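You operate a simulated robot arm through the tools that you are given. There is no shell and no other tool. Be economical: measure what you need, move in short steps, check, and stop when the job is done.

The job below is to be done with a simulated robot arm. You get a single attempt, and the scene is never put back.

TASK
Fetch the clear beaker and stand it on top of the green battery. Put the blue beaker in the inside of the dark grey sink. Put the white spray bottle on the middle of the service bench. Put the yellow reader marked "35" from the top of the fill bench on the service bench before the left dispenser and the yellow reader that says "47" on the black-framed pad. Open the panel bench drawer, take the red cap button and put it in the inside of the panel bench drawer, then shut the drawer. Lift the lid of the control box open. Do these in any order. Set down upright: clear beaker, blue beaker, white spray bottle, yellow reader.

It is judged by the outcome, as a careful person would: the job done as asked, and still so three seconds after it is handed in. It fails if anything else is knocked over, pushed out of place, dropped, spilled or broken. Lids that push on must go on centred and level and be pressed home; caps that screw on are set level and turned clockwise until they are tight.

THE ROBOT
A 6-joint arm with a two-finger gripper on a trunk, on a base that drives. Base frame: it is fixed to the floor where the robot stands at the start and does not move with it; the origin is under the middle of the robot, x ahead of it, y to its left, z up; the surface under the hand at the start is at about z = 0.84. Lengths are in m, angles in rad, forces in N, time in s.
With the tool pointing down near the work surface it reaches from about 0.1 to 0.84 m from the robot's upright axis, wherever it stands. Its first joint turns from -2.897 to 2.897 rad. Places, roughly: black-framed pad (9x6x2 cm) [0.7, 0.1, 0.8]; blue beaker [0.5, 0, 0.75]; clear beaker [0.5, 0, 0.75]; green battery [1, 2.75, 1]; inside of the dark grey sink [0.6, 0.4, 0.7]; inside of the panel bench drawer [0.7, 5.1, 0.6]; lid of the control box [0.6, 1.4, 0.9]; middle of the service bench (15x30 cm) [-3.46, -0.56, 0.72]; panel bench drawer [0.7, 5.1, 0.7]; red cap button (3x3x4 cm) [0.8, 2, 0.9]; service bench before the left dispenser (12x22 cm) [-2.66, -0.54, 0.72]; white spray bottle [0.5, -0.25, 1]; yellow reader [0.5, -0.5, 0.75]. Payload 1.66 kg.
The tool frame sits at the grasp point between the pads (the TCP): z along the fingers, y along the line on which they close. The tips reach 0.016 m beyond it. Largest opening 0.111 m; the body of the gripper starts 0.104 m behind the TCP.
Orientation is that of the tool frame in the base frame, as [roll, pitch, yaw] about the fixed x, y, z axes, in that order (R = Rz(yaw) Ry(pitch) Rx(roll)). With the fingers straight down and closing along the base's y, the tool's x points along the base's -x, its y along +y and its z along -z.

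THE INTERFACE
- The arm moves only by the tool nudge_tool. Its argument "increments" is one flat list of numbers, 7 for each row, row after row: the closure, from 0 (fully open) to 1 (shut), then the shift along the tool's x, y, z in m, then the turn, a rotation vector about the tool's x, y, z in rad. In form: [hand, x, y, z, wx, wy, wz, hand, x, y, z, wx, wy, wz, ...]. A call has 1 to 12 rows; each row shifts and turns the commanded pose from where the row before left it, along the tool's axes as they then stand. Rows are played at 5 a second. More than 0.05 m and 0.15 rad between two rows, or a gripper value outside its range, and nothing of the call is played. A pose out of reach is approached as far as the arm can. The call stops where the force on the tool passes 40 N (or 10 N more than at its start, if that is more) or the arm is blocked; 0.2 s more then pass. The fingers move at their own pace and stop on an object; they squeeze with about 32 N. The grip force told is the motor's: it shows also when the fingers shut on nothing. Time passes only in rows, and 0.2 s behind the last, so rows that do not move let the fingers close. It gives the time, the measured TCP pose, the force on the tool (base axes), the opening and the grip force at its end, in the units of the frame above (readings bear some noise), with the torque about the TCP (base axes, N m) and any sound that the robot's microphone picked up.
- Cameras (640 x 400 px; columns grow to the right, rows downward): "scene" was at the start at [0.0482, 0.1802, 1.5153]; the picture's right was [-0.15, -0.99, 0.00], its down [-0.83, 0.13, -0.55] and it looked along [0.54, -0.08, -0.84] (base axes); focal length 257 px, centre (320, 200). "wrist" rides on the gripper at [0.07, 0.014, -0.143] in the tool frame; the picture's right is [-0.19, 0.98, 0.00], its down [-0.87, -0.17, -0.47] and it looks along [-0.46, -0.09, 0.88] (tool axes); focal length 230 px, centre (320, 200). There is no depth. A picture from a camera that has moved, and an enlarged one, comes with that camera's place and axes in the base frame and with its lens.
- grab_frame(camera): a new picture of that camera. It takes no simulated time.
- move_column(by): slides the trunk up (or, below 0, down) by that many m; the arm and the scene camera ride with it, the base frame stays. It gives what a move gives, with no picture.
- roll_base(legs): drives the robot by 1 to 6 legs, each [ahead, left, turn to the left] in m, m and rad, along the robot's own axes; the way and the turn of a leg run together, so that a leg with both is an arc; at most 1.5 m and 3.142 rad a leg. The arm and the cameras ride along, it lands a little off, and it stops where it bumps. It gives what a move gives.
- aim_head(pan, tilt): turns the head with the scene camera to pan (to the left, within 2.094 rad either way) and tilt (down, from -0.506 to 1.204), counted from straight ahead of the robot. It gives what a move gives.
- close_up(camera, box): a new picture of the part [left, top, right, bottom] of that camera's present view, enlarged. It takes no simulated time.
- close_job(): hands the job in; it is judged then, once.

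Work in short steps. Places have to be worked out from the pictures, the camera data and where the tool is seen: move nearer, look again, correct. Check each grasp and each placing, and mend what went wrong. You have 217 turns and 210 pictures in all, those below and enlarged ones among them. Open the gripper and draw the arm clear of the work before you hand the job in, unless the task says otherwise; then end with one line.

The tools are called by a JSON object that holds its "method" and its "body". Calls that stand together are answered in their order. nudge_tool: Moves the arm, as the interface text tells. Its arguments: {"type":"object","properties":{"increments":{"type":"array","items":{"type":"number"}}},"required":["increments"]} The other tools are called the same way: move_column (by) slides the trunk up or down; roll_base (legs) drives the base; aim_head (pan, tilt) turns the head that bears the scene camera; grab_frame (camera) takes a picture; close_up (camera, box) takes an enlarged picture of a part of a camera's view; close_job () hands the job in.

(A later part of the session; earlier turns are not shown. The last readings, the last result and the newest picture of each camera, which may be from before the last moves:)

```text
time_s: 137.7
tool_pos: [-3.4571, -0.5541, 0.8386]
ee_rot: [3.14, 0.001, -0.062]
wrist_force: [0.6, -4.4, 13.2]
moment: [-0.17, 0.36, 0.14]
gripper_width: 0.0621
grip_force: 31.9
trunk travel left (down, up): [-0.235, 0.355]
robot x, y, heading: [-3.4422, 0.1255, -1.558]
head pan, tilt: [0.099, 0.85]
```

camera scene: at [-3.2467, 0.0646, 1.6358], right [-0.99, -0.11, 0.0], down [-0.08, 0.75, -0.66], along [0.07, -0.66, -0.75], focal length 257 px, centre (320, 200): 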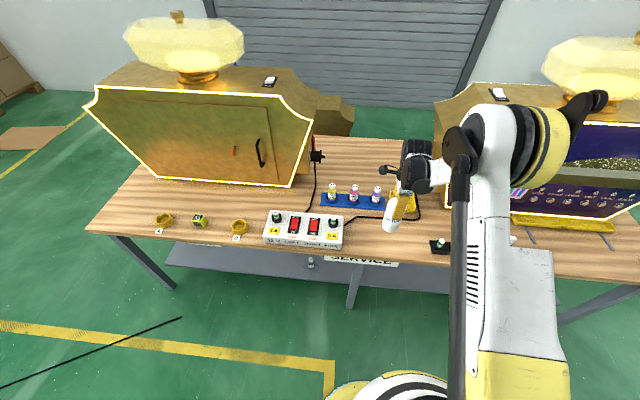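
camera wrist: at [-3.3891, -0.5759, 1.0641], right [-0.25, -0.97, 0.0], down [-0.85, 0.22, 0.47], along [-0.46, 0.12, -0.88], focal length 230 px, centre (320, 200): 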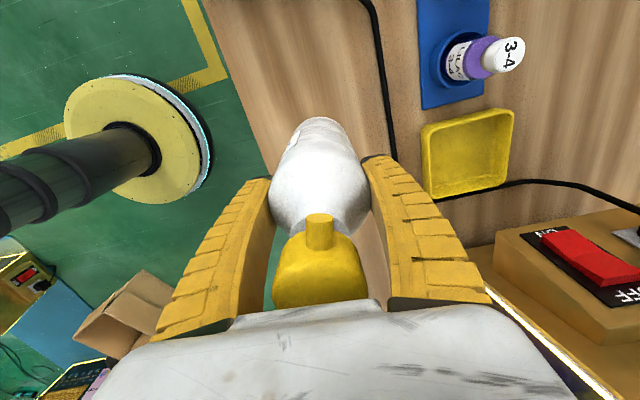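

Contact. I'll ease 1 mm up, open gradually and rise straight up.

{"method": "nudge_tool", "body": {"increments": [1, 0, 0, -0.001, 0, 0, 0, 0.4, 0, 0, 0, 0, 0, 0, 0.2, 0, 0, 0, 0, 0, 0, 0, 0, 0, 0, 0, 0, 0, 0, 0, 0, 0, 0, 0, 0, 0, 0, 0, -0.02, 0, 0, 0, 0, 0, 0, -0.045, 0, 0, 0, 0, 0, 0, -0.045, 0, 0, 0, 0, 0, 0, -0.045, 0, 0, 0, 0, 0, 0, -0.045, 0, 0, 0]}}

{"method": "grab_frame", "body": {"camera": "wrist"}}

{"method": "close_up", "body": {"camera": "scene", "box": [220, 120, 480, 270]}}

```text
time_s: 139.9
tool_pos: [-3.4569, -0.5508, 1.0401]
ee_rot: [-3.141, 0.0, -0.064]
wrist_force: [-0.5, -0.2, -0.4]
moment: [-0.02, 0.01, -0.01]
gripper_width: 0.111
grip_force: 0.0
trunk travel left (down, up): [-0.235, 0.355]
robot x, y, heading: [-3.4416, 0.1244, -1.564]
head pan, tilt: [0.099, 0.85]
```

```text
141 pictures are left
camera wrist: at [-3.3888, -0.5706, 1.1834], right [-0.25, -0.97, 0.0], down [-0.85, 0.22, 0.47], along [-0.46, 0.12, -0.88], focal length 230 px, centre (320, 200)
```

wrist: 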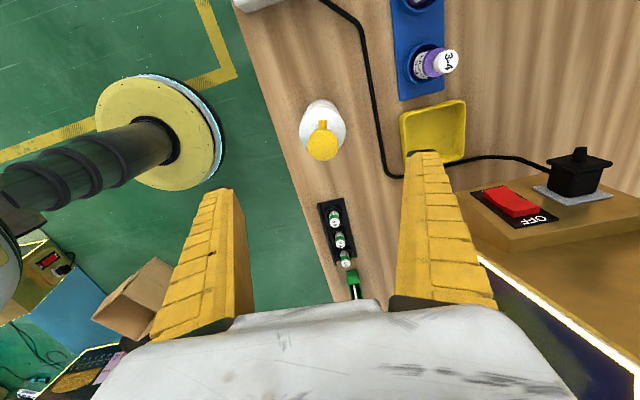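

```text
2.46 times, centred on (350, 195) of scene
camera zoom: at [-3.2466, 0.0667, 1.6359], right [-0.99, -0.11, 0.0], down [-0.08, 0.75, -0.66], along [0.07, -0.66, -0.75], focal length 633 px, centre (246, 212)
```

zoom: 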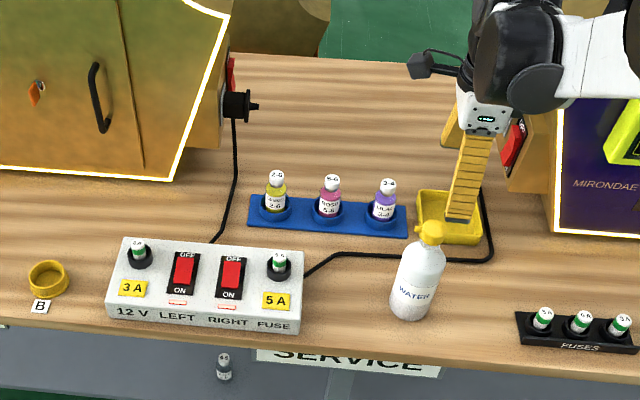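

The spray bottle stands in the middle. Now for the clear beaker: I'll retract, raise the hand and drive back to the fill bench.

{"method": "nudge_tool", "body": {"increments": [0, 0, 0, -0.045, 0, 0, 0, 0, 0, 0, -0.045, 0, 0, 0, 0, 0, -0.046, 0, 0, 0, 0, 0, 0, -0.046, 0, 0, 0, 0, 0, 0, -0.046, 0, 0, 0, 0, 0, 0, -0.046, 0, 0, 0, 0, 0, 0, -0.046, 0, 0, 0, 0]}}

{"method": "roll_base", "body": {"legs": [[0, 1.5, 0], [0, 0.73, 0], [0, 0, 1.564], [0, -0.075, 0], [0.85, 0, 0]]}}

{"method": "aim_head", "body": {"pan": -0.155, "tilt": 0.95}}

{"method": "grab_frame", "body": {"camera": "scene"}}

```text
time_s: 141.5
tool_pos: [-3.4436, -0.3247, 1.1278]
ee_rot: [3.138, -0.001, -0.063]
wrist_force: [-0.5, 0.8, 0.2]
moment: [0.0, 0.03, 0.02]
gripper_width: 0.1108
grip_force: 0.1
trunk travel left (down, up): [-0.235, 0.355]
robot x, y, heading: [-3.4471, 0.1214, -1.565]
head pan, tilt: [0.099, 0.85]
```

```text
time_s: 161.1
tool_pos: [0.0771, 0.0141, 1.1266]
ee_rot: [-3.141, 0.0, 1.483]
wrist_force: [-0.3, -0.3, 0.0]
moment: [0.0, -0.01, -0.02]
gripper_width: 0.111
grip_force: 0.0
trunk travel left (down, up): [-0.235, 0.355]
robot x, y, heading: [-0.3675, 0.0239, -0.022]
head pan, tilt: [0.099, 0.85]
```

```text
time_s: 161.8
tool_pos: [0.078, 0.0145, 1.1275]
ee_rot: [-3.142, -0.003, 1.484]
wrist_force: [0.5, -0.2, 0.2]
moment: [0.01, -0.01, -0.02]
gripper_width: 0.1109
grip_force: 0.1
trunk travel left (down, up): [-0.235, 0.355]
robot x, y, heading: [-0.3703, 0.0267, -0.016]
head pan, tilt: [-0.155, 0.949]
```

```text
139 pictures are left
camera scene: at [-0.316, 0.2046, 1.6284], right [-0.17, -0.99, 0.0], down [-0.8, 0.14, -0.58], along [0.57, -0.1, -0.81], focal length 257 px, centre (320, 200)
```

scene: 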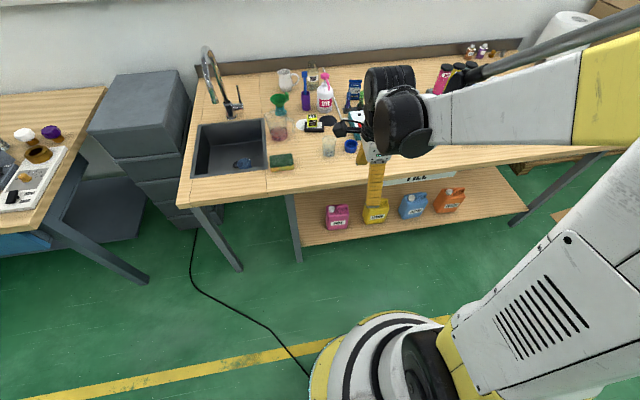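

I'll advance to the bench and look down with the wrist camera.

{"method": "roll_base", "body": {"legs": [[0.36, 0, 0.018]]}}

{"method": "grab_frame", "body": {"camera": "wrist"}}

{"method": "grab_frame", "body": {"camera": "scene"}}

```text
time_s: 164.2
tool_pos: [0.4425, 0.019, 1.1274]
ee_rot: [3.141, 0.0, 1.498]
wrist_force: [1.3, 0.5, 0.4]
moment: [0.03, 0.02, 0.02]
gripper_width: 0.1111
grip_force: 0.0
trunk travel left (down, up): [-0.235, 0.355]
robot x, y, heading: [-0.0045, 0.0233, -0.002]
head pan, tilt: [-0.155, 0.949]
```

```text
138 pictures are left
camera wrist: at [0.4612, 0.0854, 1.271], right [0.97, -0.26, 0.0], down [-0.23, -0.85, 0.47], along [-0.12, -0.46, -0.88], focal length 230 px, centre (320, 200)
```

wrist: 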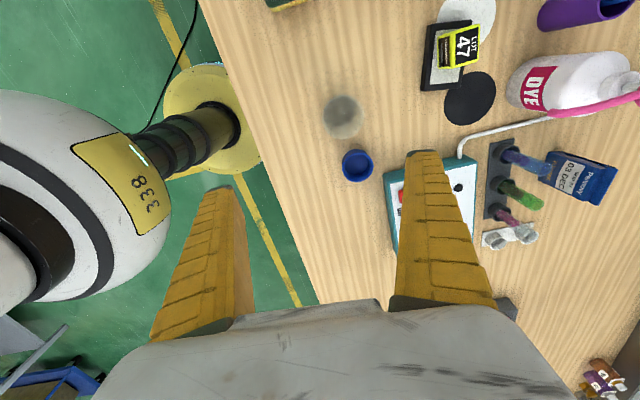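

```text
137 pictures are left
camera scene: at [0.0462, 0.202, 1.6283], right [-0.16, -0.99, 0.0], down [-0.8, 0.13, -0.58], along [0.57, -0.09, -0.81], focal length 257 px, centre (320, 200)
```

scene: 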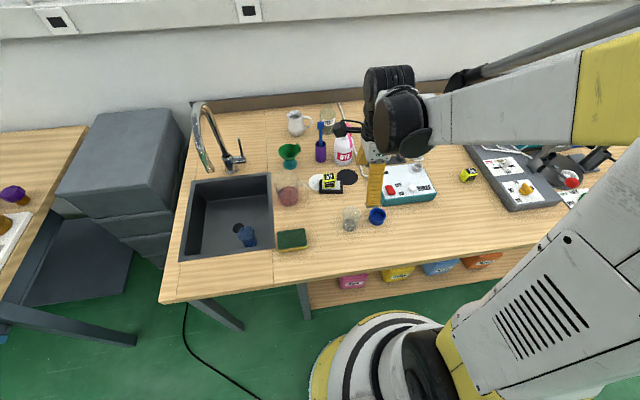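

The clear beaker is at about (0.481, 0.029). I'll centre on it and lower to just above the rim.

{"method": "nudge_tool", "body": {"increments": [0, 0.0128, 0.0372, 0, 0, 0, 0, 0, 0, 0, 0.045, 0, 0, 0, 0, 0, 0, 0.045, 0, 0, 0, 0, 0, 0, 0.045, 0, 0, 0]}}

{"method": "close_up", "body": {"camera": "wrist", "box": [220, 80, 420, 220]}}

```text
time_s: 165.2
tool_pos: [0.4808, 0.0278, 0.9934]
ee_rot: [-3.141, 0.0, 1.501]
wrist_force: [0.1, -0.6, 0.4]
moment: [0.03, 0.0, -0.02]
gripper_width: 0.1109
grip_force: 0.1
trunk travel left (down, up): [-0.235, 0.355]
robot x, y, heading: [-0.0034, 0.0266, -0.002]
head pan, tilt: [-0.155, 0.949]
```

```text
2.86 times, centred on (320, 150) of wrist
camera zoom: at [0.5, 0.0955, 1.137], right [0.97, -0.26, 0.0], down [-0.23, -0.85, 0.47], along [-0.12, -0.46, -0.88], focal length 657 px, centre (320, 343)
```

zoom: 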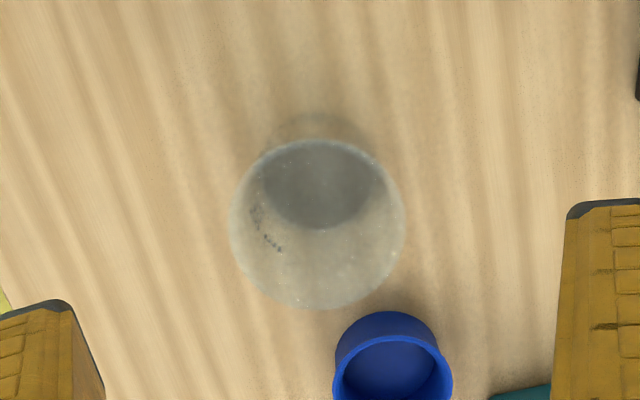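

Centred to within a few mm. I'll descend, grasp and lift.

{"method": "nudge_tool", "body": {"increments": [0, 0.004, 0.002, 0.04, 0, 0, 0, 0, 0, 0, 0.04, 0, 0, 0, 0, 0, 0, 0.033, 0, 0, 0, 0.5, 0, 0, 0, 0, 0, 0, 1, 0, 0, 0, 0, 0, 0, 1, 0, 0, 0, 0, 0, 0, 1, 0, 0, 0, 0, 0, 0, 1, 0, 0, -0.03, 0, 0, 0, 1, 0, 0, -0.045, 0, 0, 0, 1, 0, 0, -0.045, 0, 0, 0, 1, 0, 0, -0.045, 0, 0, 0]}}

{"method": "grab_frame", "body": {"camera": "wrist"}}

```text
time_s: 167.6
tool_pos: [0.4931, 0.0348, 1.0549]
ee_rot: [-3.142, 0.0, 1.498]
wrist_force: [-0.7, -0.5, -0.2]
moment: [0.03, -0.03, 0.0]
gripper_width: 0.0548
grip_force: 31.4
out of reach, approached as far as the arm can: row 3
trunk travel left (down, up): [-0.235, 0.355]
robot x, y, heading: [-0.0087, 0.0257, -0.005]
head pan, tilt: [-0.155, 0.949]
```

```text
135 pictures are left
camera wrist: at [0.5113, 0.101, 1.1987], right [0.97, -0.26, 0.0], down [-0.23, -0.85, 0.47], along [-0.12, -0.46, -0.88], focal length 230 px, centre (320, 200)
```

wrist: 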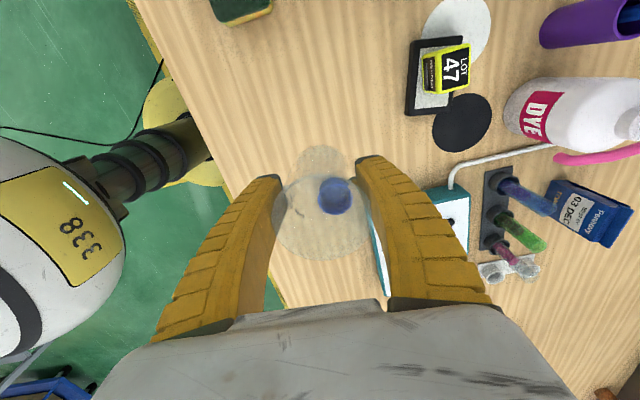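

The beaker is held at 55 mm. I'll back off and slide left toward the battery area around y≈2.75, then look.

{"method": "roll_base", "body": {"legs": [[-0.75, 0, 0.004], [0, 1.35, 0]]}}

{"method": "aim_head", "body": {"pan": 0.5, "tilt": 0.6}}

{"method": "grab_frame", "body": {"camera": "scene"}}

{"method": "aim_head", "body": {"pan": -0.1, "tilt": 0.75}}

{"method": "grab_frame", "body": {"camera": "scene"}}

```text
time_s: 178.0
tool_pos: [-0.2427, 1.3977, 1.0547]
ee_rot: [3.141, 0.0, 1.491]
wrist_force: [-0.2, 0.3, -0.3]
moment: [-0.03, 0.02, -0.01]
gripper_width: 0.0543
grip_force: 32.2
trunk travel left (down, up): [-0.235, 0.355]
robot x, y, heading: [-0.74, 1.3879, -0.011]
head pan, tilt: [-0.155, 0.949]
```

```text
time_s: 179.1
tool_pos: [-0.2419, 1.3983, 1.0543]
ee_rot: [-3.141, 0.0, 1.492]
wrist_force: [0.1, 0.6, -0.2]
moment: [-0.03, 0.03, 0.0]
gripper_width: 0.0543
grip_force: 31.6
trunk travel left (down, up): [-0.235, 0.355]
robot x, y, heading: [-0.7415, 1.3918, -0.014]
head pan, tilt: [0.499, 0.6]
```

```text
134 pictures are left
camera scene: at [-0.6834, 1.6229, 1.6567], right [0.47, -0.88, 0.0], down [-0.5, -0.27, -0.82], along [0.73, 0.39, -0.57], focal length 257 px, centre (320, 200)
```

scene: 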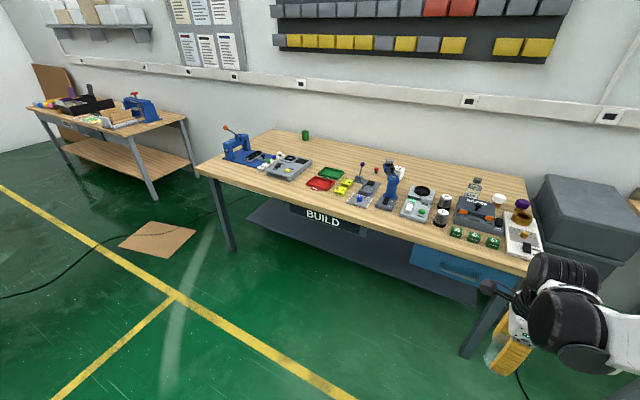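

```text
time_s: 180.1
tool_pos: [-0.2435, 1.3978, 1.0534]
ee_rot: [-3.141, -0.001, 1.491]
wrist_force: [-0.7, 0.3, -0.8]
moment: [0.02, -0.01, -0.01]
gripper_width: 0.0543
grip_force: 31.9
trunk travel left (down, up): [-0.235, 0.355]
robot x, y, heading: [-0.7432, 1.3882, -0.009]
head pan, tilt: [-0.099, 0.75]
```

```text
133 pictures are left
camera scene: at [-0.6791, 1.5725, 1.6439], right [-0.11, -0.99, 0.0], down [-0.68, 0.07, -0.73], along [0.73, -0.08, -0.68], focal length 257 px, centre (320, 200)
```

scene: 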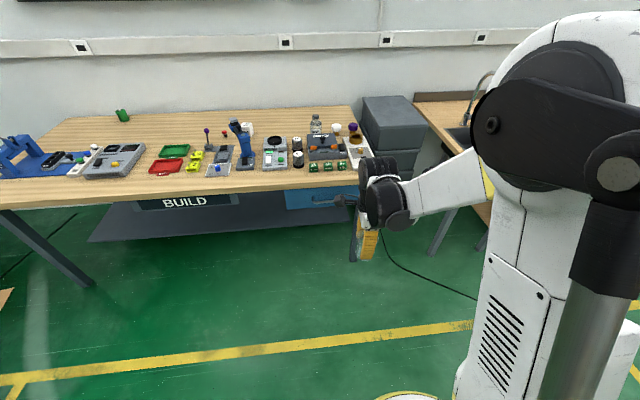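

The green battery is the green cylinder at the back of the BUILD bench. I'll slide further left and look closer.

{"method": "roll_base", "body": {"legs": [[0, 1.3, 0.01]]}}

{"method": "aim_head", "body": {"pan": 0.0, "tilt": 0.6}}

{"method": "grab_frame", "body": {"camera": "scene"}}

{"method": "close_up", "body": {"camera": "scene", "box": [220, 60, 420, 200]}}

```text
time_s: 186.7
tool_pos: [-0.2191, 2.7115, 1.0547]
ee_rot: [3.141, 0.0, 1.472]
wrist_force: [0.0, 0.2, -1.0]
moment: [0.0, 0.01, 0.01]
gripper_width: 0.0539
grip_force: 32.7
trunk travel left (down, up): [-0.235, 0.355]
robot x, y, heading: [-0.7171, 2.7091, -0.029]
head pan, tilt: [-0.099, 0.75]
```

```text
time_s: 187.4
tool_pos: [-0.2178, 2.7103, 1.0544]
ee_rot: [-3.141, -0.001, 1.474]
wrist_force: [1.4, -0.6, -0.2]
moment: [0.0, -0.02, -0.04]
gripper_width: 0.0541
grip_force: 32.0
trunk travel left (down, up): [-0.235, 0.355]
robot x, y, heading: [-0.7174, 2.7115, -0.029]
head pan, tilt: [0.0, 0.6]
```

```text
132 pictures are left
camera scene: at [-0.6454, 2.9008, 1.6567], right [-0.03, -1.0, 0.0], down [-0.57, 0.02, -0.82], along [0.82, -0.02, -0.57], focal length 257 px, centre (320, 200)
```

scene: 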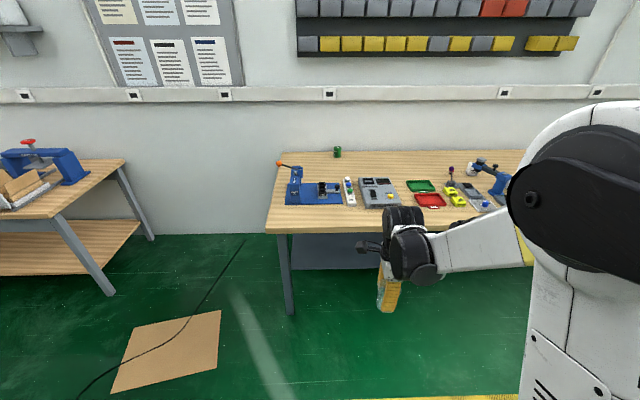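

```text
2.86 times, centred on (320, 130) of scene
camera zoom: at [-0.6454, 2.9008, 1.6567], right [-0.03, -1.0, 0.0], down [-0.57, 0.02, -0.82], along [0.82, -0.02, -0.57], focal length 735 px, centre (320, 400)
```

zoom: 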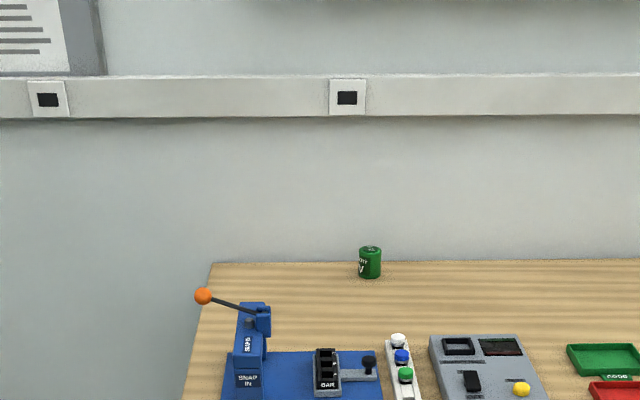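

The battery stands at about (1.05, 2.73), far back on the bench. I need to know my base footprint and the clearances, so I'll look down at myself.

{"method": "aim_head", "body": {"pan": 0.0, "tilt": 1.2}}

{"method": "grab_frame", "body": {"camera": "scene"}}

{"method": "grab_frame", "body": {"camera": "wrist"}}

{"method": "aim_head", "body": {"pan": 0.6, "tilt": 0.7}}

{"method": "grab_frame", "body": {"camera": "scene"}}

```text
time_s: 188.4
tool_pos: [-0.2184, 2.7096, 1.0536]
ee_rot: [-3.141, 0.001, 1.473]
wrist_force: [-0.4, 0.2, -0.5]
moment: [0.0, -0.02, -0.01]
gripper_width: 0.0542
grip_force: 32.2
trunk travel left (down, up): [-0.235, 0.355]
robot x, y, heading: [-0.7198, 2.7092, -0.03]
head pan, tilt: [0.0, 1.201]
```

```text
130 pictures are left
camera scene: at [-0.6778, 2.9017, 1.6122], right [-0.03, -1.0, 0.0], down [-0.93, 0.03, -0.36], along [0.36, -0.01, -0.93], focal length 257 px, centre (320, 200)
```

scene: 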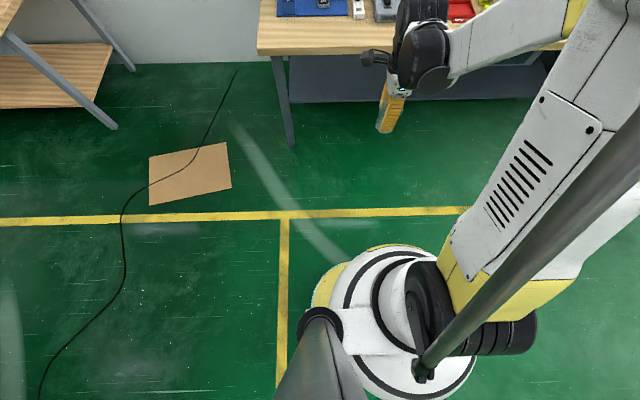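

```text
129 pictures are left
camera wrist: at [-0.1982, 2.777, 1.1979], right [0.96, -0.28, 0.0], down [-0.25, -0.85, 0.47], along [-0.13, -0.45, -0.88], focal length 230 px, centre (320, 200)
```

wrist: 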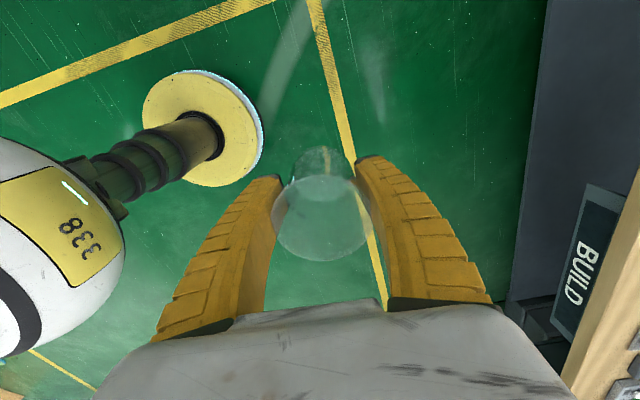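

```text
time_s: 189.4
tool_pos: [-0.2174, 2.7099, 1.0543]
ee_rot: [3.14, 0.0, 1.472]
wrist_force: [0.1, -0.6, 0.2]
moment: [0.02, -0.01, 0.0]
gripper_width: 0.0542
grip_force: 31.9
trunk travel left (down, up): [-0.235, 0.355]
robot x, y, heading: [-0.7207, 2.7096, -0.03]
head pan, tilt: [0.6, 0.7]
```

```text
128 pictures are left
camera scene: at [-0.6623, 2.9492, 1.6481], right [0.54, -0.84, 0.0], down [-0.54, -0.35, -0.76], along [0.64, 0.41, -0.64], focal length 257 px, centre (320, 200)
```

scene: 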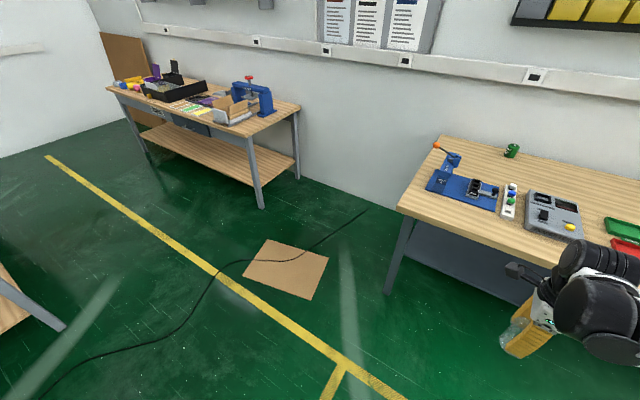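

The floor cardboard and cables appear flat. I'll approach the battery from the bench's left end: raise the trunk, turn the hand so its camera will face away from the wall, then drive round facing -y.

{"method": "move_column", "body": {"by": 0.2}}

{"method": "nudge_tool", "body": {"increments": [1, 0, 0, 0, 0, 0, -0.137, 1, 0, 0, 0, 0, 0, -0.137, 1, 0, 0, 0, 0, 0, -0.137, 1, 0, 0, 0, 0, 0, -0.137, 1, 0, 0, 0, 0, 0, -0.137, 1, 0, 0, 0, 0, 0, -0.137, 1, 0, 0, 0, 0, 0, -0.137, 1, 0, 0, 0, 0, 0, -0.137, 1, 0, 0, 0, 0, 0, -0.137, 1, 0, 0, 0, 0, 0, -0.137, 1, 0, 0, 0, 0, 0, -0.137, 1, 0, 0, 0, 0, 0, -0.137]}}

{"method": "roll_base", "body": {"legs": [[0, 0.68, 0.03], [0, 0, -1.571]]}}

{"method": "aim_head", "body": {"pan": 1.3, "tilt": 0.75}}

{"method": "grab_frame", "body": {"camera": "scene"}}

{"method": "grab_frame", "body": {"camera": "wrist"}}

```text
time_s: 191.6
tool_pos: [-0.219, 2.7098, 1.253]
ee_rot: [3.14, 0.001, 1.474]
wrist_force: [0.5, 0.3, -0.2]
moment: [0.04, -0.02, 0.01]
gripper_width: 0.0542
grip_force: 32.2
trunk travel left (down, up): [-0.435, 0.155]
robot x, y, heading: [-0.7161, 2.7132, -0.028]
head pan, tilt: [0.6, 0.7]
```

```text
time_s: 194.2
tool_pos: [-0.2179, 2.7101, 1.2542]
ee_rot: [-3.14, -0.001, 3.121]
wrist_force: [-0.2, -0.6, 0.0]
moment: [0.0, 0.02, 0.03]
gripper_width: 0.0538
grip_force: 32.0
trunk travel left (down, up): [-0.435, 0.155]
robot x, y, heading: [-0.722, 2.7128, -0.024]
head pan, tilt: [0.6, 0.7]
```

```text
time_s: 201.8
tool_pos: [-0.708, 2.8817, 1.2552]
ee_rot: [3.141, -0.001, 1.557]
wrist_force: [-0.4, -0.6, -0.4]
moment: [0.01, 0.0, 0.01]
gripper_width: 0.0541
grip_force: 32.3
trunk travel left (down, up): [-0.435, 0.155]
robot x, y, heading: [-0.7086, 3.3779, -1.592]
head pan, tilt: [0.6, 0.7]
```

```text
time_s: 202.8
tool_pos: [-0.7075, 2.8828, 1.2547]
ee_rot: [3.141, 0.0, 1.554]
wrist_force: [0.7, -0.9, 0.4]
moment: [0.0, 0.03, -0.02]
gripper_width: 0.0543
grip_force: 32.1
trunk travel left (down, up): [-0.435, 0.155]
robot x, y, heading: [-0.7087, 3.3835, -1.587]
head pan, tilt: [1.3, 0.75]
```

```text
127 pictures are left
camera scene: at [-0.4406, 3.3758, 1.8439], right [-0.29, -0.96, 0.0], down [-0.65, 0.2, -0.73], along [0.7, -0.21, -0.68], focal length 257 px, centre (320, 200)
```

scene: 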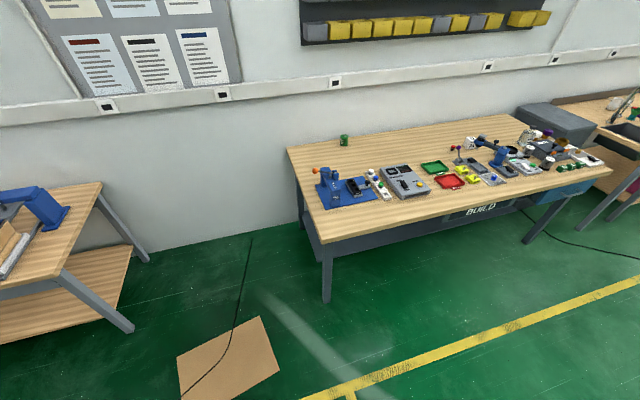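

```text
126 pictures are left
camera wrist: at [-0.6918, 2.95, 1.398], right [0.98, -0.21, 0.0], down [-0.18, -0.86, 0.47], along [-0.1, -0.46, -0.88], focal length 230 px, centre (320, 200)
```

wrist: 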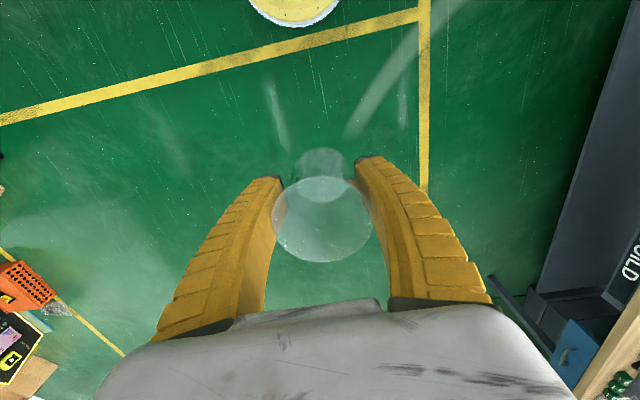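

I have a clear view. I'll strafe toward the gap in stages along y≈3.38, checking position as I go.

{"method": "roll_base", "body": {"legs": [[0, 0, 0.016], [0, 0.45, 0]]}}

```text
time_s: 205.9
tool_pos: [-0.2509, 2.882, 1.2535]
ee_rot: [-3.14, 0.0, 1.575]
wrist_force: [0.8, -0.4, 0.2]
moment: [0.01, 0.02, -0.02]
gripper_width: 0.0539
grip_force: 31.6
trunk travel left (down, up): [-0.435, 0.155]
robot x, y, heading: [-0.2599, 3.38, -1.569]
head pan, tilt: [1.3, 0.75]
```

{"method": "roll_base", "body": {"legs": [[0, 0.3, 0]]}}

{"method": "aim_head", "body": {"pan": 1.6, "tilt": 1.1}}

{"method": "grab_frame", "body": {"camera": "scene"}}

```text
time_s: 207.9
tool_pos: [0.0452, 2.8801, 1.2535]
ee_rot: [-3.139, -0.001, 1.571]
wrist_force: [0.9, 0.0, -0.6]
moment: [0.02, 0.02, 0.0]
gripper_width: 0.054
grip_force: 32.3
trunk travel left (down, up): [-0.435, 0.155]
robot x, y, heading: [0.0374, 3.3806, -1.578]
head pan, tilt: [1.3, 0.75]
```

```text
time_s: 208.7
tool_pos: [0.0446, 2.8805, 1.2541]
ee_rot: [-3.14, 0.001, 1.572]
wrist_force: [-0.4, 0.0, 0.3]
moment: [0.03, 0.0, -0.02]
gripper_width: 0.0537
grip_force: 32.5
trunk travel left (down, up): [-0.435, 0.155]
robot x, y, heading: [0.0362, 3.3815, -1.576]
head pan, tilt: [1.6, 1.1]
```

```text
125 pictures are left
camera scene: at [0.2868, 3.4027, 1.8182], right [0.03, -1.0, 0.0], down [-0.89, -0.02, -0.45], along [0.45, 0.01, -0.89], focal length 257 px, centre (320, 200)
```

scene: 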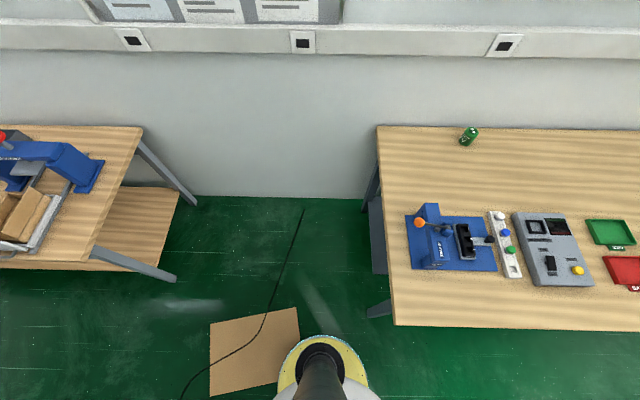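

The cardboard didn't move. The bench leg is at about (0.36, 3.10), so I'll add a little margin and continue.

{"method": "roll_base", "body": {"legs": [[-0.02, 0.0, 0.005], [0, 0.38, 0]]}}

{"method": "roll_base", "body": {"legs": [[0, 0.33, 0]]}}

{"method": "aim_head", "body": {"pan": 0.5, "tilt": 0.95}}

{"method": "grab_frame", "body": {"camera": "scene"}}

{"method": "grab_frame", "body": {"camera": "wrist"}}

```text
time_s: 211.5
tool_pos: [0.4297, 2.9036, 1.2548]
ee_rot: [-3.139, -0.001, 1.58]
wrist_force: [0.6, -0.5, 0.1]
moment: [-0.03, 0.03, 0.0]
gripper_width: 0.0538
grip_force: 31.8
trunk travel left (down, up): [-0.435, 0.155]
robot x, y, heading: [0.4166, 3.3981, -1.568]
head pan, tilt: [1.6, 1.1]
```

```text
time_s: 213.7
tool_pos: [0.7571, 2.904, 1.2546]
ee_rot: [-3.139, 0.0, 1.575]
wrist_force: [0.4, 1.0, -0.4]
moment: [-0.01, 0.03, -0.04]
gripper_width: 0.0536
grip_force: 31.6
trunk travel left (down, up): [-0.435, 0.155]
robot x, y, heading: [0.7436, 3.401, -1.57]
head pan, tilt: [1.6, 1.1]
```

```text
time_s: 215.0
tool_pos: [0.7569, 2.9045, 1.2546]
ee_rot: [3.141, -0.001, 1.577]
wrist_force: [0.5, -0.4, -0.6]
moment: [0.0, -0.01, 0.0]
gripper_width: 0.0539
grip_force: 32.2
trunk travel left (down, up): [-0.435, 0.155]
robot x, y, heading: [0.747, 3.4026, -1.566]
head pan, tilt: [0.499, 0.949]
```

```text
124 pictures are left
camera scene: at [0.9676, 3.3611, 1.8283], right [-0.88, -0.48, 0.0], down [-0.39, 0.71, -0.58], along [0.28, -0.51, -0.81], focal length 257 px, centre (320, 200)
```

scene: 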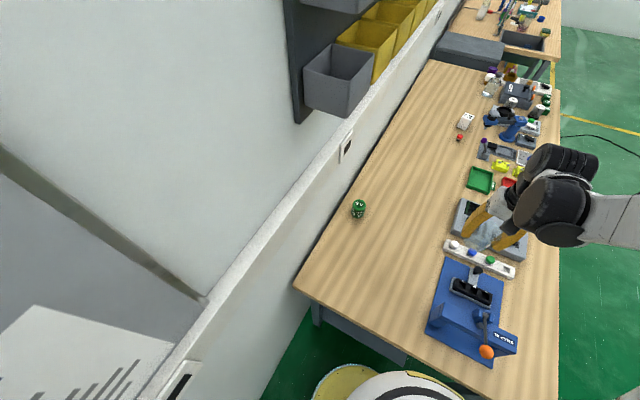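

```text
123 pictures are left
camera wrist: at [0.7701, 2.9717, 1.398], right [0.98, -0.18, 0.0], down [-0.16, -0.87, 0.47], along [-0.09, -0.46, -0.88], focal length 230 px, centre (320, 200)
```

wrist: 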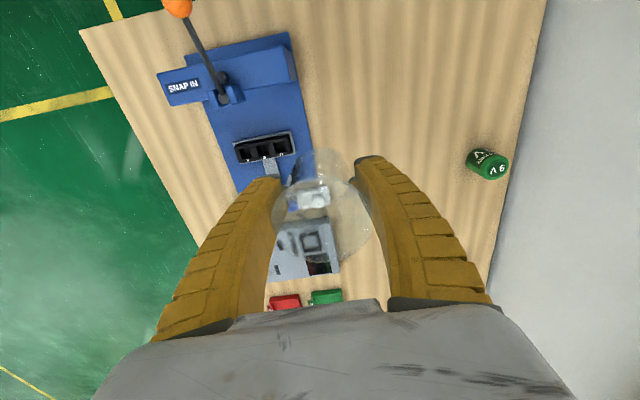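

The battery is at about (1.085, 2.75), close to the wall with trunking above it. A vertical hand there would foul the trunking. I'll first set the beaker on the free bench area near (0.91, 2.80) and regrasp it with the hand tilted away from the wall.

{"method": "nudge_tool", "body": {"increments": [1, -0.025, 0.038, 0, 0, 0, 0, 1, -0.025, 0.038, 0, 0, 0, 0, 1, -0.025, 0.038, 0, 0, 0, 0, 1, -0.025, 0.038, 0, 0, 0, 0]}}

{"method": "nudge_tool", "body": {"increments": [1, 0, 0, 0, 0, 0, 0.131, 1, 0, 0, 0, 0, 0, 0.131, 1, 0, 0, 0, 0, 0, 0.131, 1, 0, 0, 0, 0, 0, 0.131, 1, 0, 0, 0, 0, 0, 0.131, 1, 0, 0, 0, 0, 0, 0.131, 1, 0, 0, 0, 0, 0, 0.131, 1, 0, 0, 0, 0, 0, 0.131, 1, 0, 0, 0, 0, 0, 0.131, 1, 0, 0, 0, 0, 0, 0.131, 1, 0, 0, 0, 0, 0, 0.131, 1, 0, 0, 0, 0, 0, 0.131]}}

{"method": "move_column", "body": {"by": -0.22}}

{"method": "grab_frame", "body": {"camera": "scene"}}

{"method": "grab_frame", "body": {"camera": "wrist"}}

```text
time_s: 216.0
tool_pos: [0.9117, 2.8055, 1.2548]
ee_rot: [3.141, 0.0, 1.575]
wrist_force: [-1.1, 0.0, -1.4]
moment: [0.02, 0.04, 0.03]
gripper_width: 0.0537
grip_force: 32.1
trunk travel left (down, up): [-0.435, 0.155]
robot x, y, heading: [0.7398, 3.4031, -1.571]
head pan, tilt: [0.499, 0.949]
```

```text
time_s: 218.6
tool_pos: [0.9093, 2.8048, 1.2547]
ee_rot: [-3.142, 0.001, 0.001]
wrist_force: [0.9, 0.1, -0.9]
moment: [0.03, 0.0, -0.01]
gripper_width: 0.0537
grip_force: 31.7
trunk travel left (down, up): [-0.435, 0.155]
robot x, y, heading: [0.745, 3.4014, -1.569]
head pan, tilt: [0.499, 0.949]
```

```text
time_s: 221.0
tool_pos: [0.9097, 2.805, 1.0338]
ee_rot: [3.141, 0.002, 0.003]
wrist_force: [-0.3, 0.6, -0.1]
moment: [0.02, 0.02, 0.01]
gripper_width: 0.0536
grip_force: 32.1
trunk travel left (down, up): [-0.215, 0.375]
robot x, y, heading: [0.7417, 3.4062, -1.567]
head pan, tilt: [0.499, 0.949]
```

```text
122 pictures are left
camera scene: at [0.9674, 3.3611, 1.6085], right [-0.88, -0.48, 0.0], down [-0.39, 0.71, -0.58], along [0.28, -0.51, -0.81], focal length 257 px, centre (320, 200)
```

scene: 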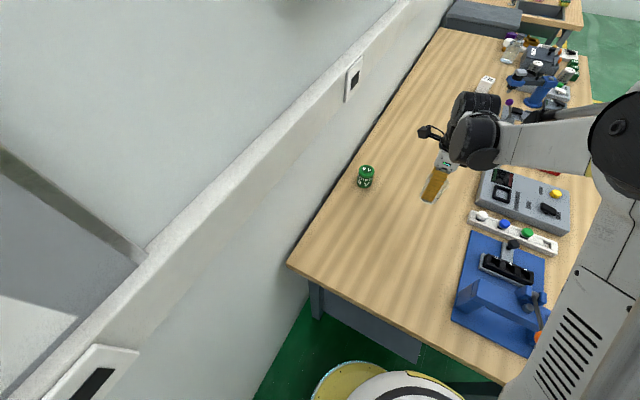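

```text
121 pictures are left
camera wrist: at [0.9791, 2.7898, 1.1777], right [-0.19, -0.98, 0.0], down [-0.87, 0.17, 0.47], along [-0.46, 0.09, -0.88], focal length 230 px, centre (320, 200)
```

wrist: 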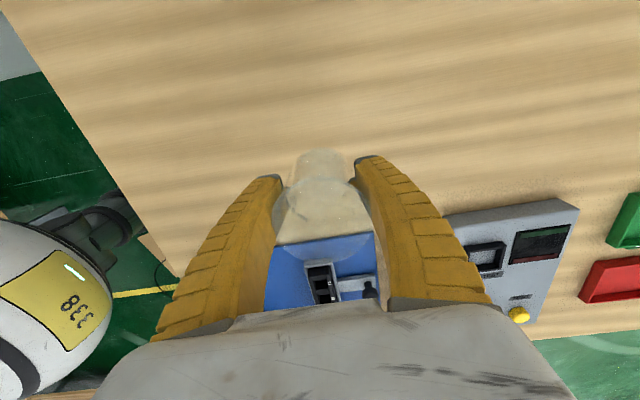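

I'll lower the trunk a bit more, then set the beaker down with fine steps.

{"method": "move_column", "body": {"by": -0.12}}

{"method": "nudge_tool", "body": {"increments": [1, 0, 0, 0.01, 0, 0, 0, 1, 0, 0, 0.004, 0, 0, 0]}}

{"method": "nudge_tool", "body": {"increments": [1, 0, 0, 0.004, 0, 0, 0, 1, 0, 0, 0.002, 0, 0, 0]}}

```text
time_s: 222.5
tool_pos: [0.9087, 2.8053, 0.9152]
ee_rot: [3.141, -0.001, 0.004]
wrist_force: [-0.3, 0.6, -1.1]
moment: [0.0, 0.0, 0.01]
gripper_width: 0.0539
grip_force: 31.9
trunk travel left (down, up): [-0.095, 0.495]
robot x, y, heading: [0.7467, 3.4023, -1.569]
head pan, tilt: [0.499, 0.949]
```

```text
time_s: 223.1
tool_pos: [0.908, 2.805, 0.8997]
ee_rot: [-3.139, -0.001, 0.006]
wrist_force: [-0.3, 0.3, -1.3]
moment: [-0.01, -0.01, 0.03]
gripper_width: 0.0536
grip_force: 31.6
trunk travel left (down, up): [-0.095, 0.495]
robot x, y, heading: [0.7398, 3.4035, -1.568]
head pan, tilt: [0.499, 0.949]
```

```text
time_s: 223.7
tool_pos: [0.9086, 2.8046, 0.8947]
ee_rot: [3.141, -0.001, 0.005]
wrist_force: [0.2, 0.2, -1.4]
moment: [0.02, 0.02, 0.0]
gripper_width: 0.0539
grip_force: 31.9
trunk travel left (down, up): [-0.095, 0.495]
robot x, y, heading: [0.7441, 3.4061, -1.569]
head pan, tilt: [0.499, 0.949]
```

{"method": "nudge_tool", "body": {"increments": [1, 0, 0, 0.004, 0, 0, 0, 1, 0, 0, 0, 0, 0, 0]}}

{"method": "nudge_tool", "body": {"increments": [1, 0, 0, 0.004, 0, 0, 0, 1, 0, 0, 0, 0, 0, 0]}}

{"method": "nudge_tool", "body": {"increments": [1, 0, 0, 0.003, 0, 0, 0, 1, 0, 0, 0, 0, 0, 0]}}

```text
time_s: 224.3
tool_pos: [0.9097, 2.8049, 0.8907]
ee_rot: [-3.141, 0.001, 0.003]
wrist_force: [-0.5, 0.2, 0.0]
moment: [0.01, 0.02, 0.0]
gripper_width: 0.0536
grip_force: 32.0
trunk travel left (down, up): [-0.095, 0.495]
robot x, y, heading: [0.7451, 3.4012, -1.564]
head pan, tilt: [0.499, 0.949]
```

```text
time_s: 224.9
tool_pos: [0.9088, 2.8048, 0.886]
ee_rot: [-3.142, -0.001, 0.003]
wrist_force: [2.0, -2.6, 19.3]
moment: [-0.01, 0.04, 0.02]
gripper_width: 0.0545
grip_force: 32.1
trunk travel left (down, up): [-0.095, 0.495]
robot x, y, heading: [0.7447, 3.4043, -1.569]
head pan, tilt: [0.499, 0.949]
```

```text
time_s: 225.5
tool_pos: [0.9092, 2.805, 0.8845]
ee_rot: [3.14, -0.001, 0.004]
wrist_force: [2.8, -2.9, 22.6]
moment: [-0.04, 0.13, -0.01]
gripper_width: 0.055
grip_force: 32.1
trunk travel left (down, up): [-0.095, 0.495]
robot x, y, heading: [0.7425, 3.3995, -1.567]
head pan, tilt: [0.499, 0.949]
```

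It's seated. I'll release, keep the open fingers around the beaker, tilt the hand 40° away from the wall about the closing axis, and look.

{"method": "nudge_tool", "body": {"increments": [1, 0, 0, -0.002, 0, 0, 0, 0.45, 0, 0, 0, 0, 0, 0, 0.25, 0, 0, 0, 0, 0, 0, 0.1, 0, 0, 0, 0, 0, 0, 0.1, 0, 0, 0, 0, 0.14, 0, 0.1, 0, 0, 0, 0, 0.14, 0, 0.1, 0, 0, 0, 0, 0.14, 0, 0.1, 0, 0, 0, 0, 0.14, 0, 0.1, 0, 0, 0, 0, 0.14, 0]}}

{"method": "grab_frame", "body": {"camera": "wrist"}}

{"method": "grab_frame", "body": {"camera": "scene"}}

```text
time_s: 227.5
tool_pos: [0.9086, 2.8045, 0.8854]
ee_rot: [-3.141, -0.702, 0.003]
wrist_force: [-0.4, -0.5, -0.2]
moment: [-0.01, 0.0, 0.01]
gripper_width: 0.1008
grip_force: 0.0
trunk travel left (down, up): [-0.095, 0.495]
robot x, y, heading: [0.7445, 3.4064, -1.566]
head pan, tilt: [0.499, 0.949]
```

```text
120 pictures are left
camera wrist: at [0.8702, 2.7896, 1.0405], right [-0.14, -0.98, -0.12], down [-0.97, 0.16, -0.2], along [0.22, 0.09, -0.97], focal length 230 px, centre (320, 200)
```

wrist: 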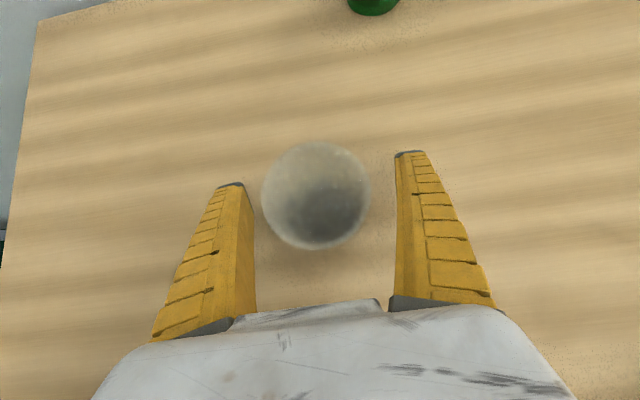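

```text
119 pictures are left
camera scene: at [0.9673, 3.3609, 1.4884], right [-0.88, -0.48, 0.0], down [-0.39, 0.71, -0.58], along [0.28, -0.51, -0.81], focal length 257 px, centre (320, 200)
```

scene: 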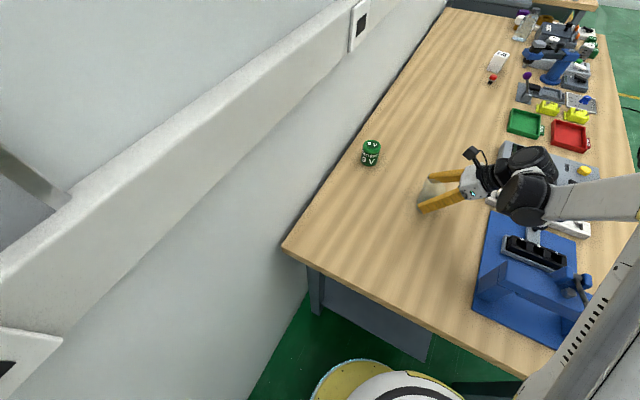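

The tilt works and the beaker is centred between the fingers. I'll close and lift it 0.13 m.

{"method": "nudge_tool", "body": {"increments": [0.5, 0, 0, 0, 0, 0, 0, 1, 0, 0, 0, 0, 0, 0, 1, 0, 0, 0, 0, 0, 0, 1, 0, 0, 0, 0, 0, 0, 1, 0.0129, 0, -0.0153, 0, 0, 0, 1, 0.028, 0, -0.0331, 0, 0, 0, 1, 0.028, 0, -0.0331, 0, 0, 0, 1, 0.0194, 0, -0.0229, 0, 0, 0]}}

{"method": "grab_frame", "body": {"camera": "wrist"}}

{"method": "grab_frame", "body": {"camera": "scene"}}

```text
time_s: 229.3
tool_pos: [0.9077, 2.805, 1.023]
ee_rot: [3.141, -0.701, 0.004]
wrist_force: [-0.4, -0.1, -0.1]
moment: [0.01, -0.02, 0.0]
gripper_width: 0.054
grip_force: 32.4
trunk travel left (down, up): [-0.095, 0.495]
robot x, y, heading: [0.7487, 3.4066, -1.569]
head pan, tilt: [0.499, 0.949]
```

```text
118 pictures are left
camera wrist: at [0.8692, 2.79, 1.1776], right [-0.14, -0.98, -0.12], down [-0.97, 0.16, -0.2], along [0.21, 0.09, -0.97], focal length 230 px, centre (320, 200)
```

wrist: 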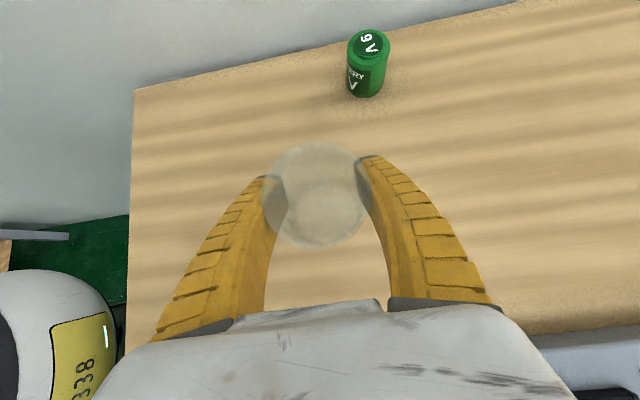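

```text
117 pictures are left
camera scene: at [0.9674, 3.3612, 1.4884], right [-0.88, -0.48, 0.0], down [-0.39, 0.71, -0.58], along [0.28, -0.51, -0.81], focal length 257 px, centre (320, 200)
```

scene: 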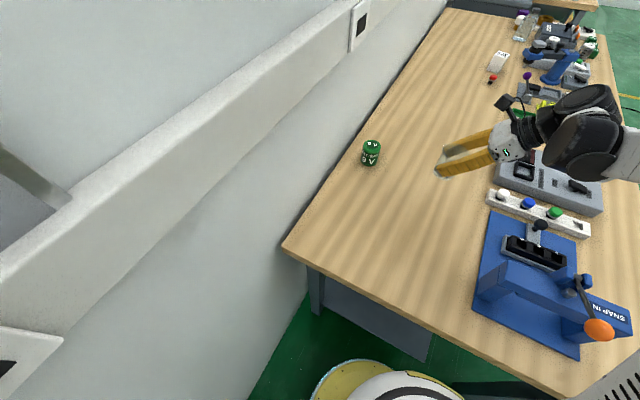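

It's lifted upright. The battery is at about (1.113, 2.727) with its top at about 0.93. I'll carry the beaker to hover over it and check alignment.

{"method": "nudge_tool", "body": {"increments": [1, 0.0328, 0.0148, 0.0278, 0, 0, 0, 1, 0.0328, 0.0148, 0.0278, 0, 0, 0, 1, 0.0328, 0.0148, 0.0278, 0, 0, 0, 1, 0.0328, 0.0148, 0.0278, 0, 0, 0, 1, 0.0328, 0.0148, 0.0278, 0, 0, 0]}}

{"method": "grab_frame", "body": {"camera": "wrist"}}

{"method": "close_up", "body": {"camera": "scene", "box": [310, 80, 470, 200]}}

```text
time_s: 230.5
tool_pos: [1.124, 2.7322, 1.0215]
ee_rot: [-3.141, -0.701, 0.003]
wrist_force: [-1.3, 0.4, -1.1]
moment: [-0.03, -0.01, -0.04]
gripper_width: 0.0536
grip_force: 31.7
trunk travel left (down, up): [-0.095, 0.495]
robot x, y, heading: [0.7431, 3.3984, -1.573]
head pan, tilt: [0.499, 0.949]
```

```text
116 pictures are left
camera wrist: at [1.0856, 2.7162, 1.1764], right [-0.14, -0.98, -0.12], down [-0.97, 0.16, -0.2], along [0.21, 0.09, -0.97], focal length 230 px, centre (320, 200)
```

wrist: 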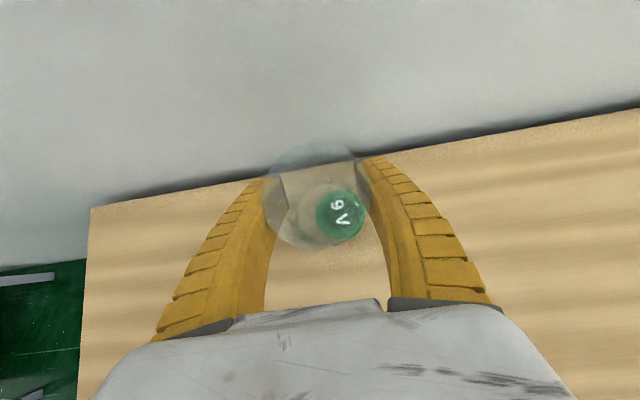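

```text
3.33 times, centred on (390, 140) of scene
camera zoom: at [0.9679, 3.3608, 1.4883], right [-0.88, -0.48, 0.0], down [-0.39, 0.71, -0.58], along [0.28, -0.51, -0.81], focal length 857 px, centre (87, 400)
```

zoom: 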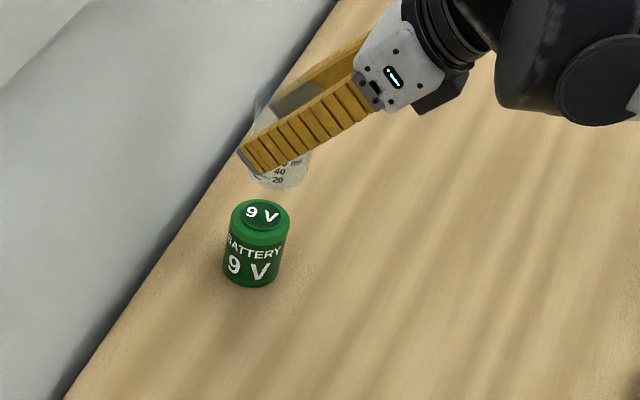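

Both cameras show the beaker about 7 mm short in x and 1 cm too far in +y. I'll correct and lower part way.

{"method": "nudge_tool", "body": {"increments": [1, 0.0053, 0.0105, 0.0045, 0, 0, 0, 1, -0.0129, 0, 0.0153, 0, 0, 0, 1, -0.0097, 0, 0.0115, 0, 0, 0, 1, 0, 0, 0, 0, 0, 0]}}

{"method": "close_up", "body": {"camera": "wrist", "box": [240, 120, 400, 280]}}

{"method": "close_up", "body": {"camera": "scene", "box": [330, 90, 430, 190]}}

```text
time_s: 231.5
tool_pos: [1.1319, 2.7201, 0.9843]
ee_rot: [3.141, -0.698, 0.004]
wrist_force: [-0.2, 0.6, -0.8]
moment: [0.0, -0.01, -0.02]
gripper_width: 0.0541
grip_force: 31.9
trunk travel left (down, up): [-0.095, 0.495]
robot x, y, heading: [0.7436, 3.4054, -1.57]
head pan, tilt: [0.499, 0.949]
```

```text
2.50 times, centred on (320, 200) of wrist
camera zoom: at [1.0929, 2.7056, 1.1398], right [-0.14, -0.98, -0.12], down [-0.97, 0.16, -0.2], along [0.21, 0.09, -0.97], focal length 575 px, centre (320, 200)
```

zoom: 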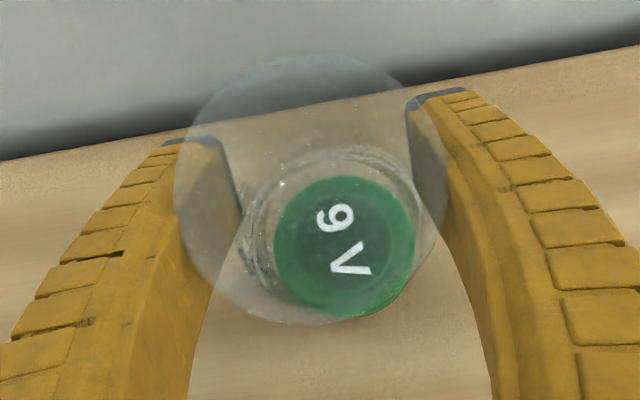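

```text
4.00 times, centred on (380, 140) of scene
camera zoom: at [0.9674, 3.361, 1.4884], right [-0.88, -0.48, 0.0], down [-0.39, 0.71, -0.58], along [0.28, -0.51, -0.81], focal length 1029 px, centre (80, 440)
```

zoom: 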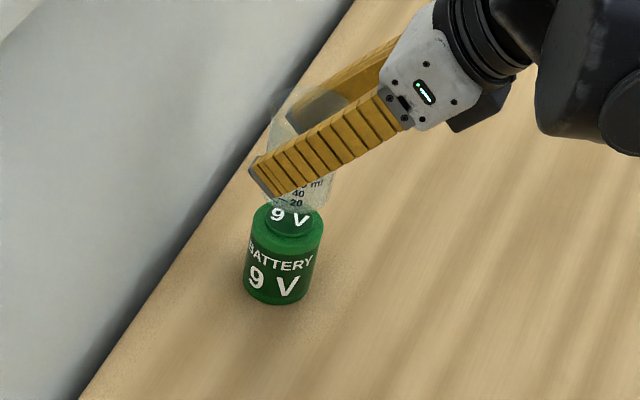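

Aligned to within a few mm. I'll lower gently in small steps until contact.

{"method": "nudge_tool", "body": {"increments": [1, -0.0032, 0, 0.0038, 0, 0, 0, 1, 0, 0, 0, 0, 0, 0]}}

{"method": "nudge_tool", "body": {"increments": [1, -0.0019, 0, 0.0023, 0, 0, 0, 1, 0, 0, 0, 0, 0, 0]}}

{"method": "nudge_tool", "body": {"increments": [1, -0.0019, 0, 0.0023, 0, 0, 0, 1, 0, 0, 0, 0, 0, 0]}}

{"method": "close_up", "body": {"camera": "scene", "box": [330, 90, 430, 190]}}

```text
time_s: 232.1
tool_pos: [1.131, 2.7207, 0.9796]
ee_rot: [3.142, -0.699, 0.004]
wrist_force: [0.7, -0.8, -0.5]
moment: [0.0, -0.01, 0.03]
gripper_width: 0.0537
grip_force: 32.2
trunk travel left (down, up): [-0.095, 0.495]
robot x, y, heading: [0.744, 3.4046, -1.57]
head pan, tilt: [0.499, 0.949]
```

```text
time_s: 232.7
tool_pos: [1.1304, 2.7215, 0.9768]
ee_rot: [3.141, -0.699, 0.003]
wrist_force: [0.6, -0.1, 0.9]
moment: [0.0, 0.02, -0.01]
gripper_width: 0.0538
grip_force: 32.0
trunk travel left (down, up): [-0.095, 0.495]
robot x, y, heading: [0.746, 3.4039, -1.569]
head pan, tilt: [0.499, 0.949]
```

```text
time_s: 233.3
tool_pos: [1.1316, 2.7206, 0.9743]
ee_rot: [-3.141, -0.7, 0.003]
wrist_force: [0.6, 0.0, -0.8]
moment: [0.02, 0.02, 0.04]
gripper_width: 0.054
grip_force: 31.9
trunk travel left (down, up): [-0.095, 0.495]
robot x, y, heading: [0.7416, 3.4001, -1.569]
head pan, tilt: [0.499, 0.949]
```

```text
4.00 times, centred on (380, 140) of scene
camera zoom: at [0.9674, 3.361, 1.4884], right [-0.88, -0.48, 0.0], down [-0.39, 0.71, -0.58], along [0.28, -0.51, -0.81], focal length 1029 px, centre (80, 440)
```

zoom: 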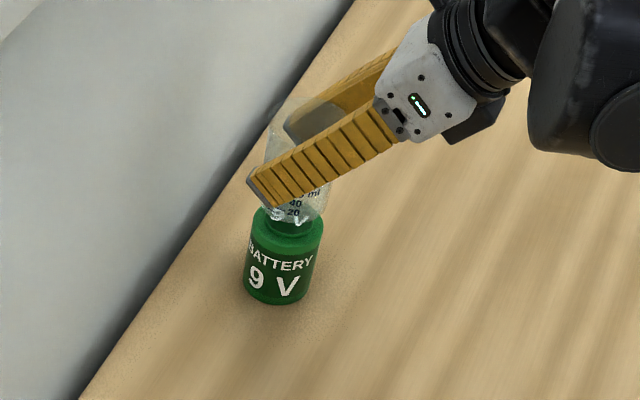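

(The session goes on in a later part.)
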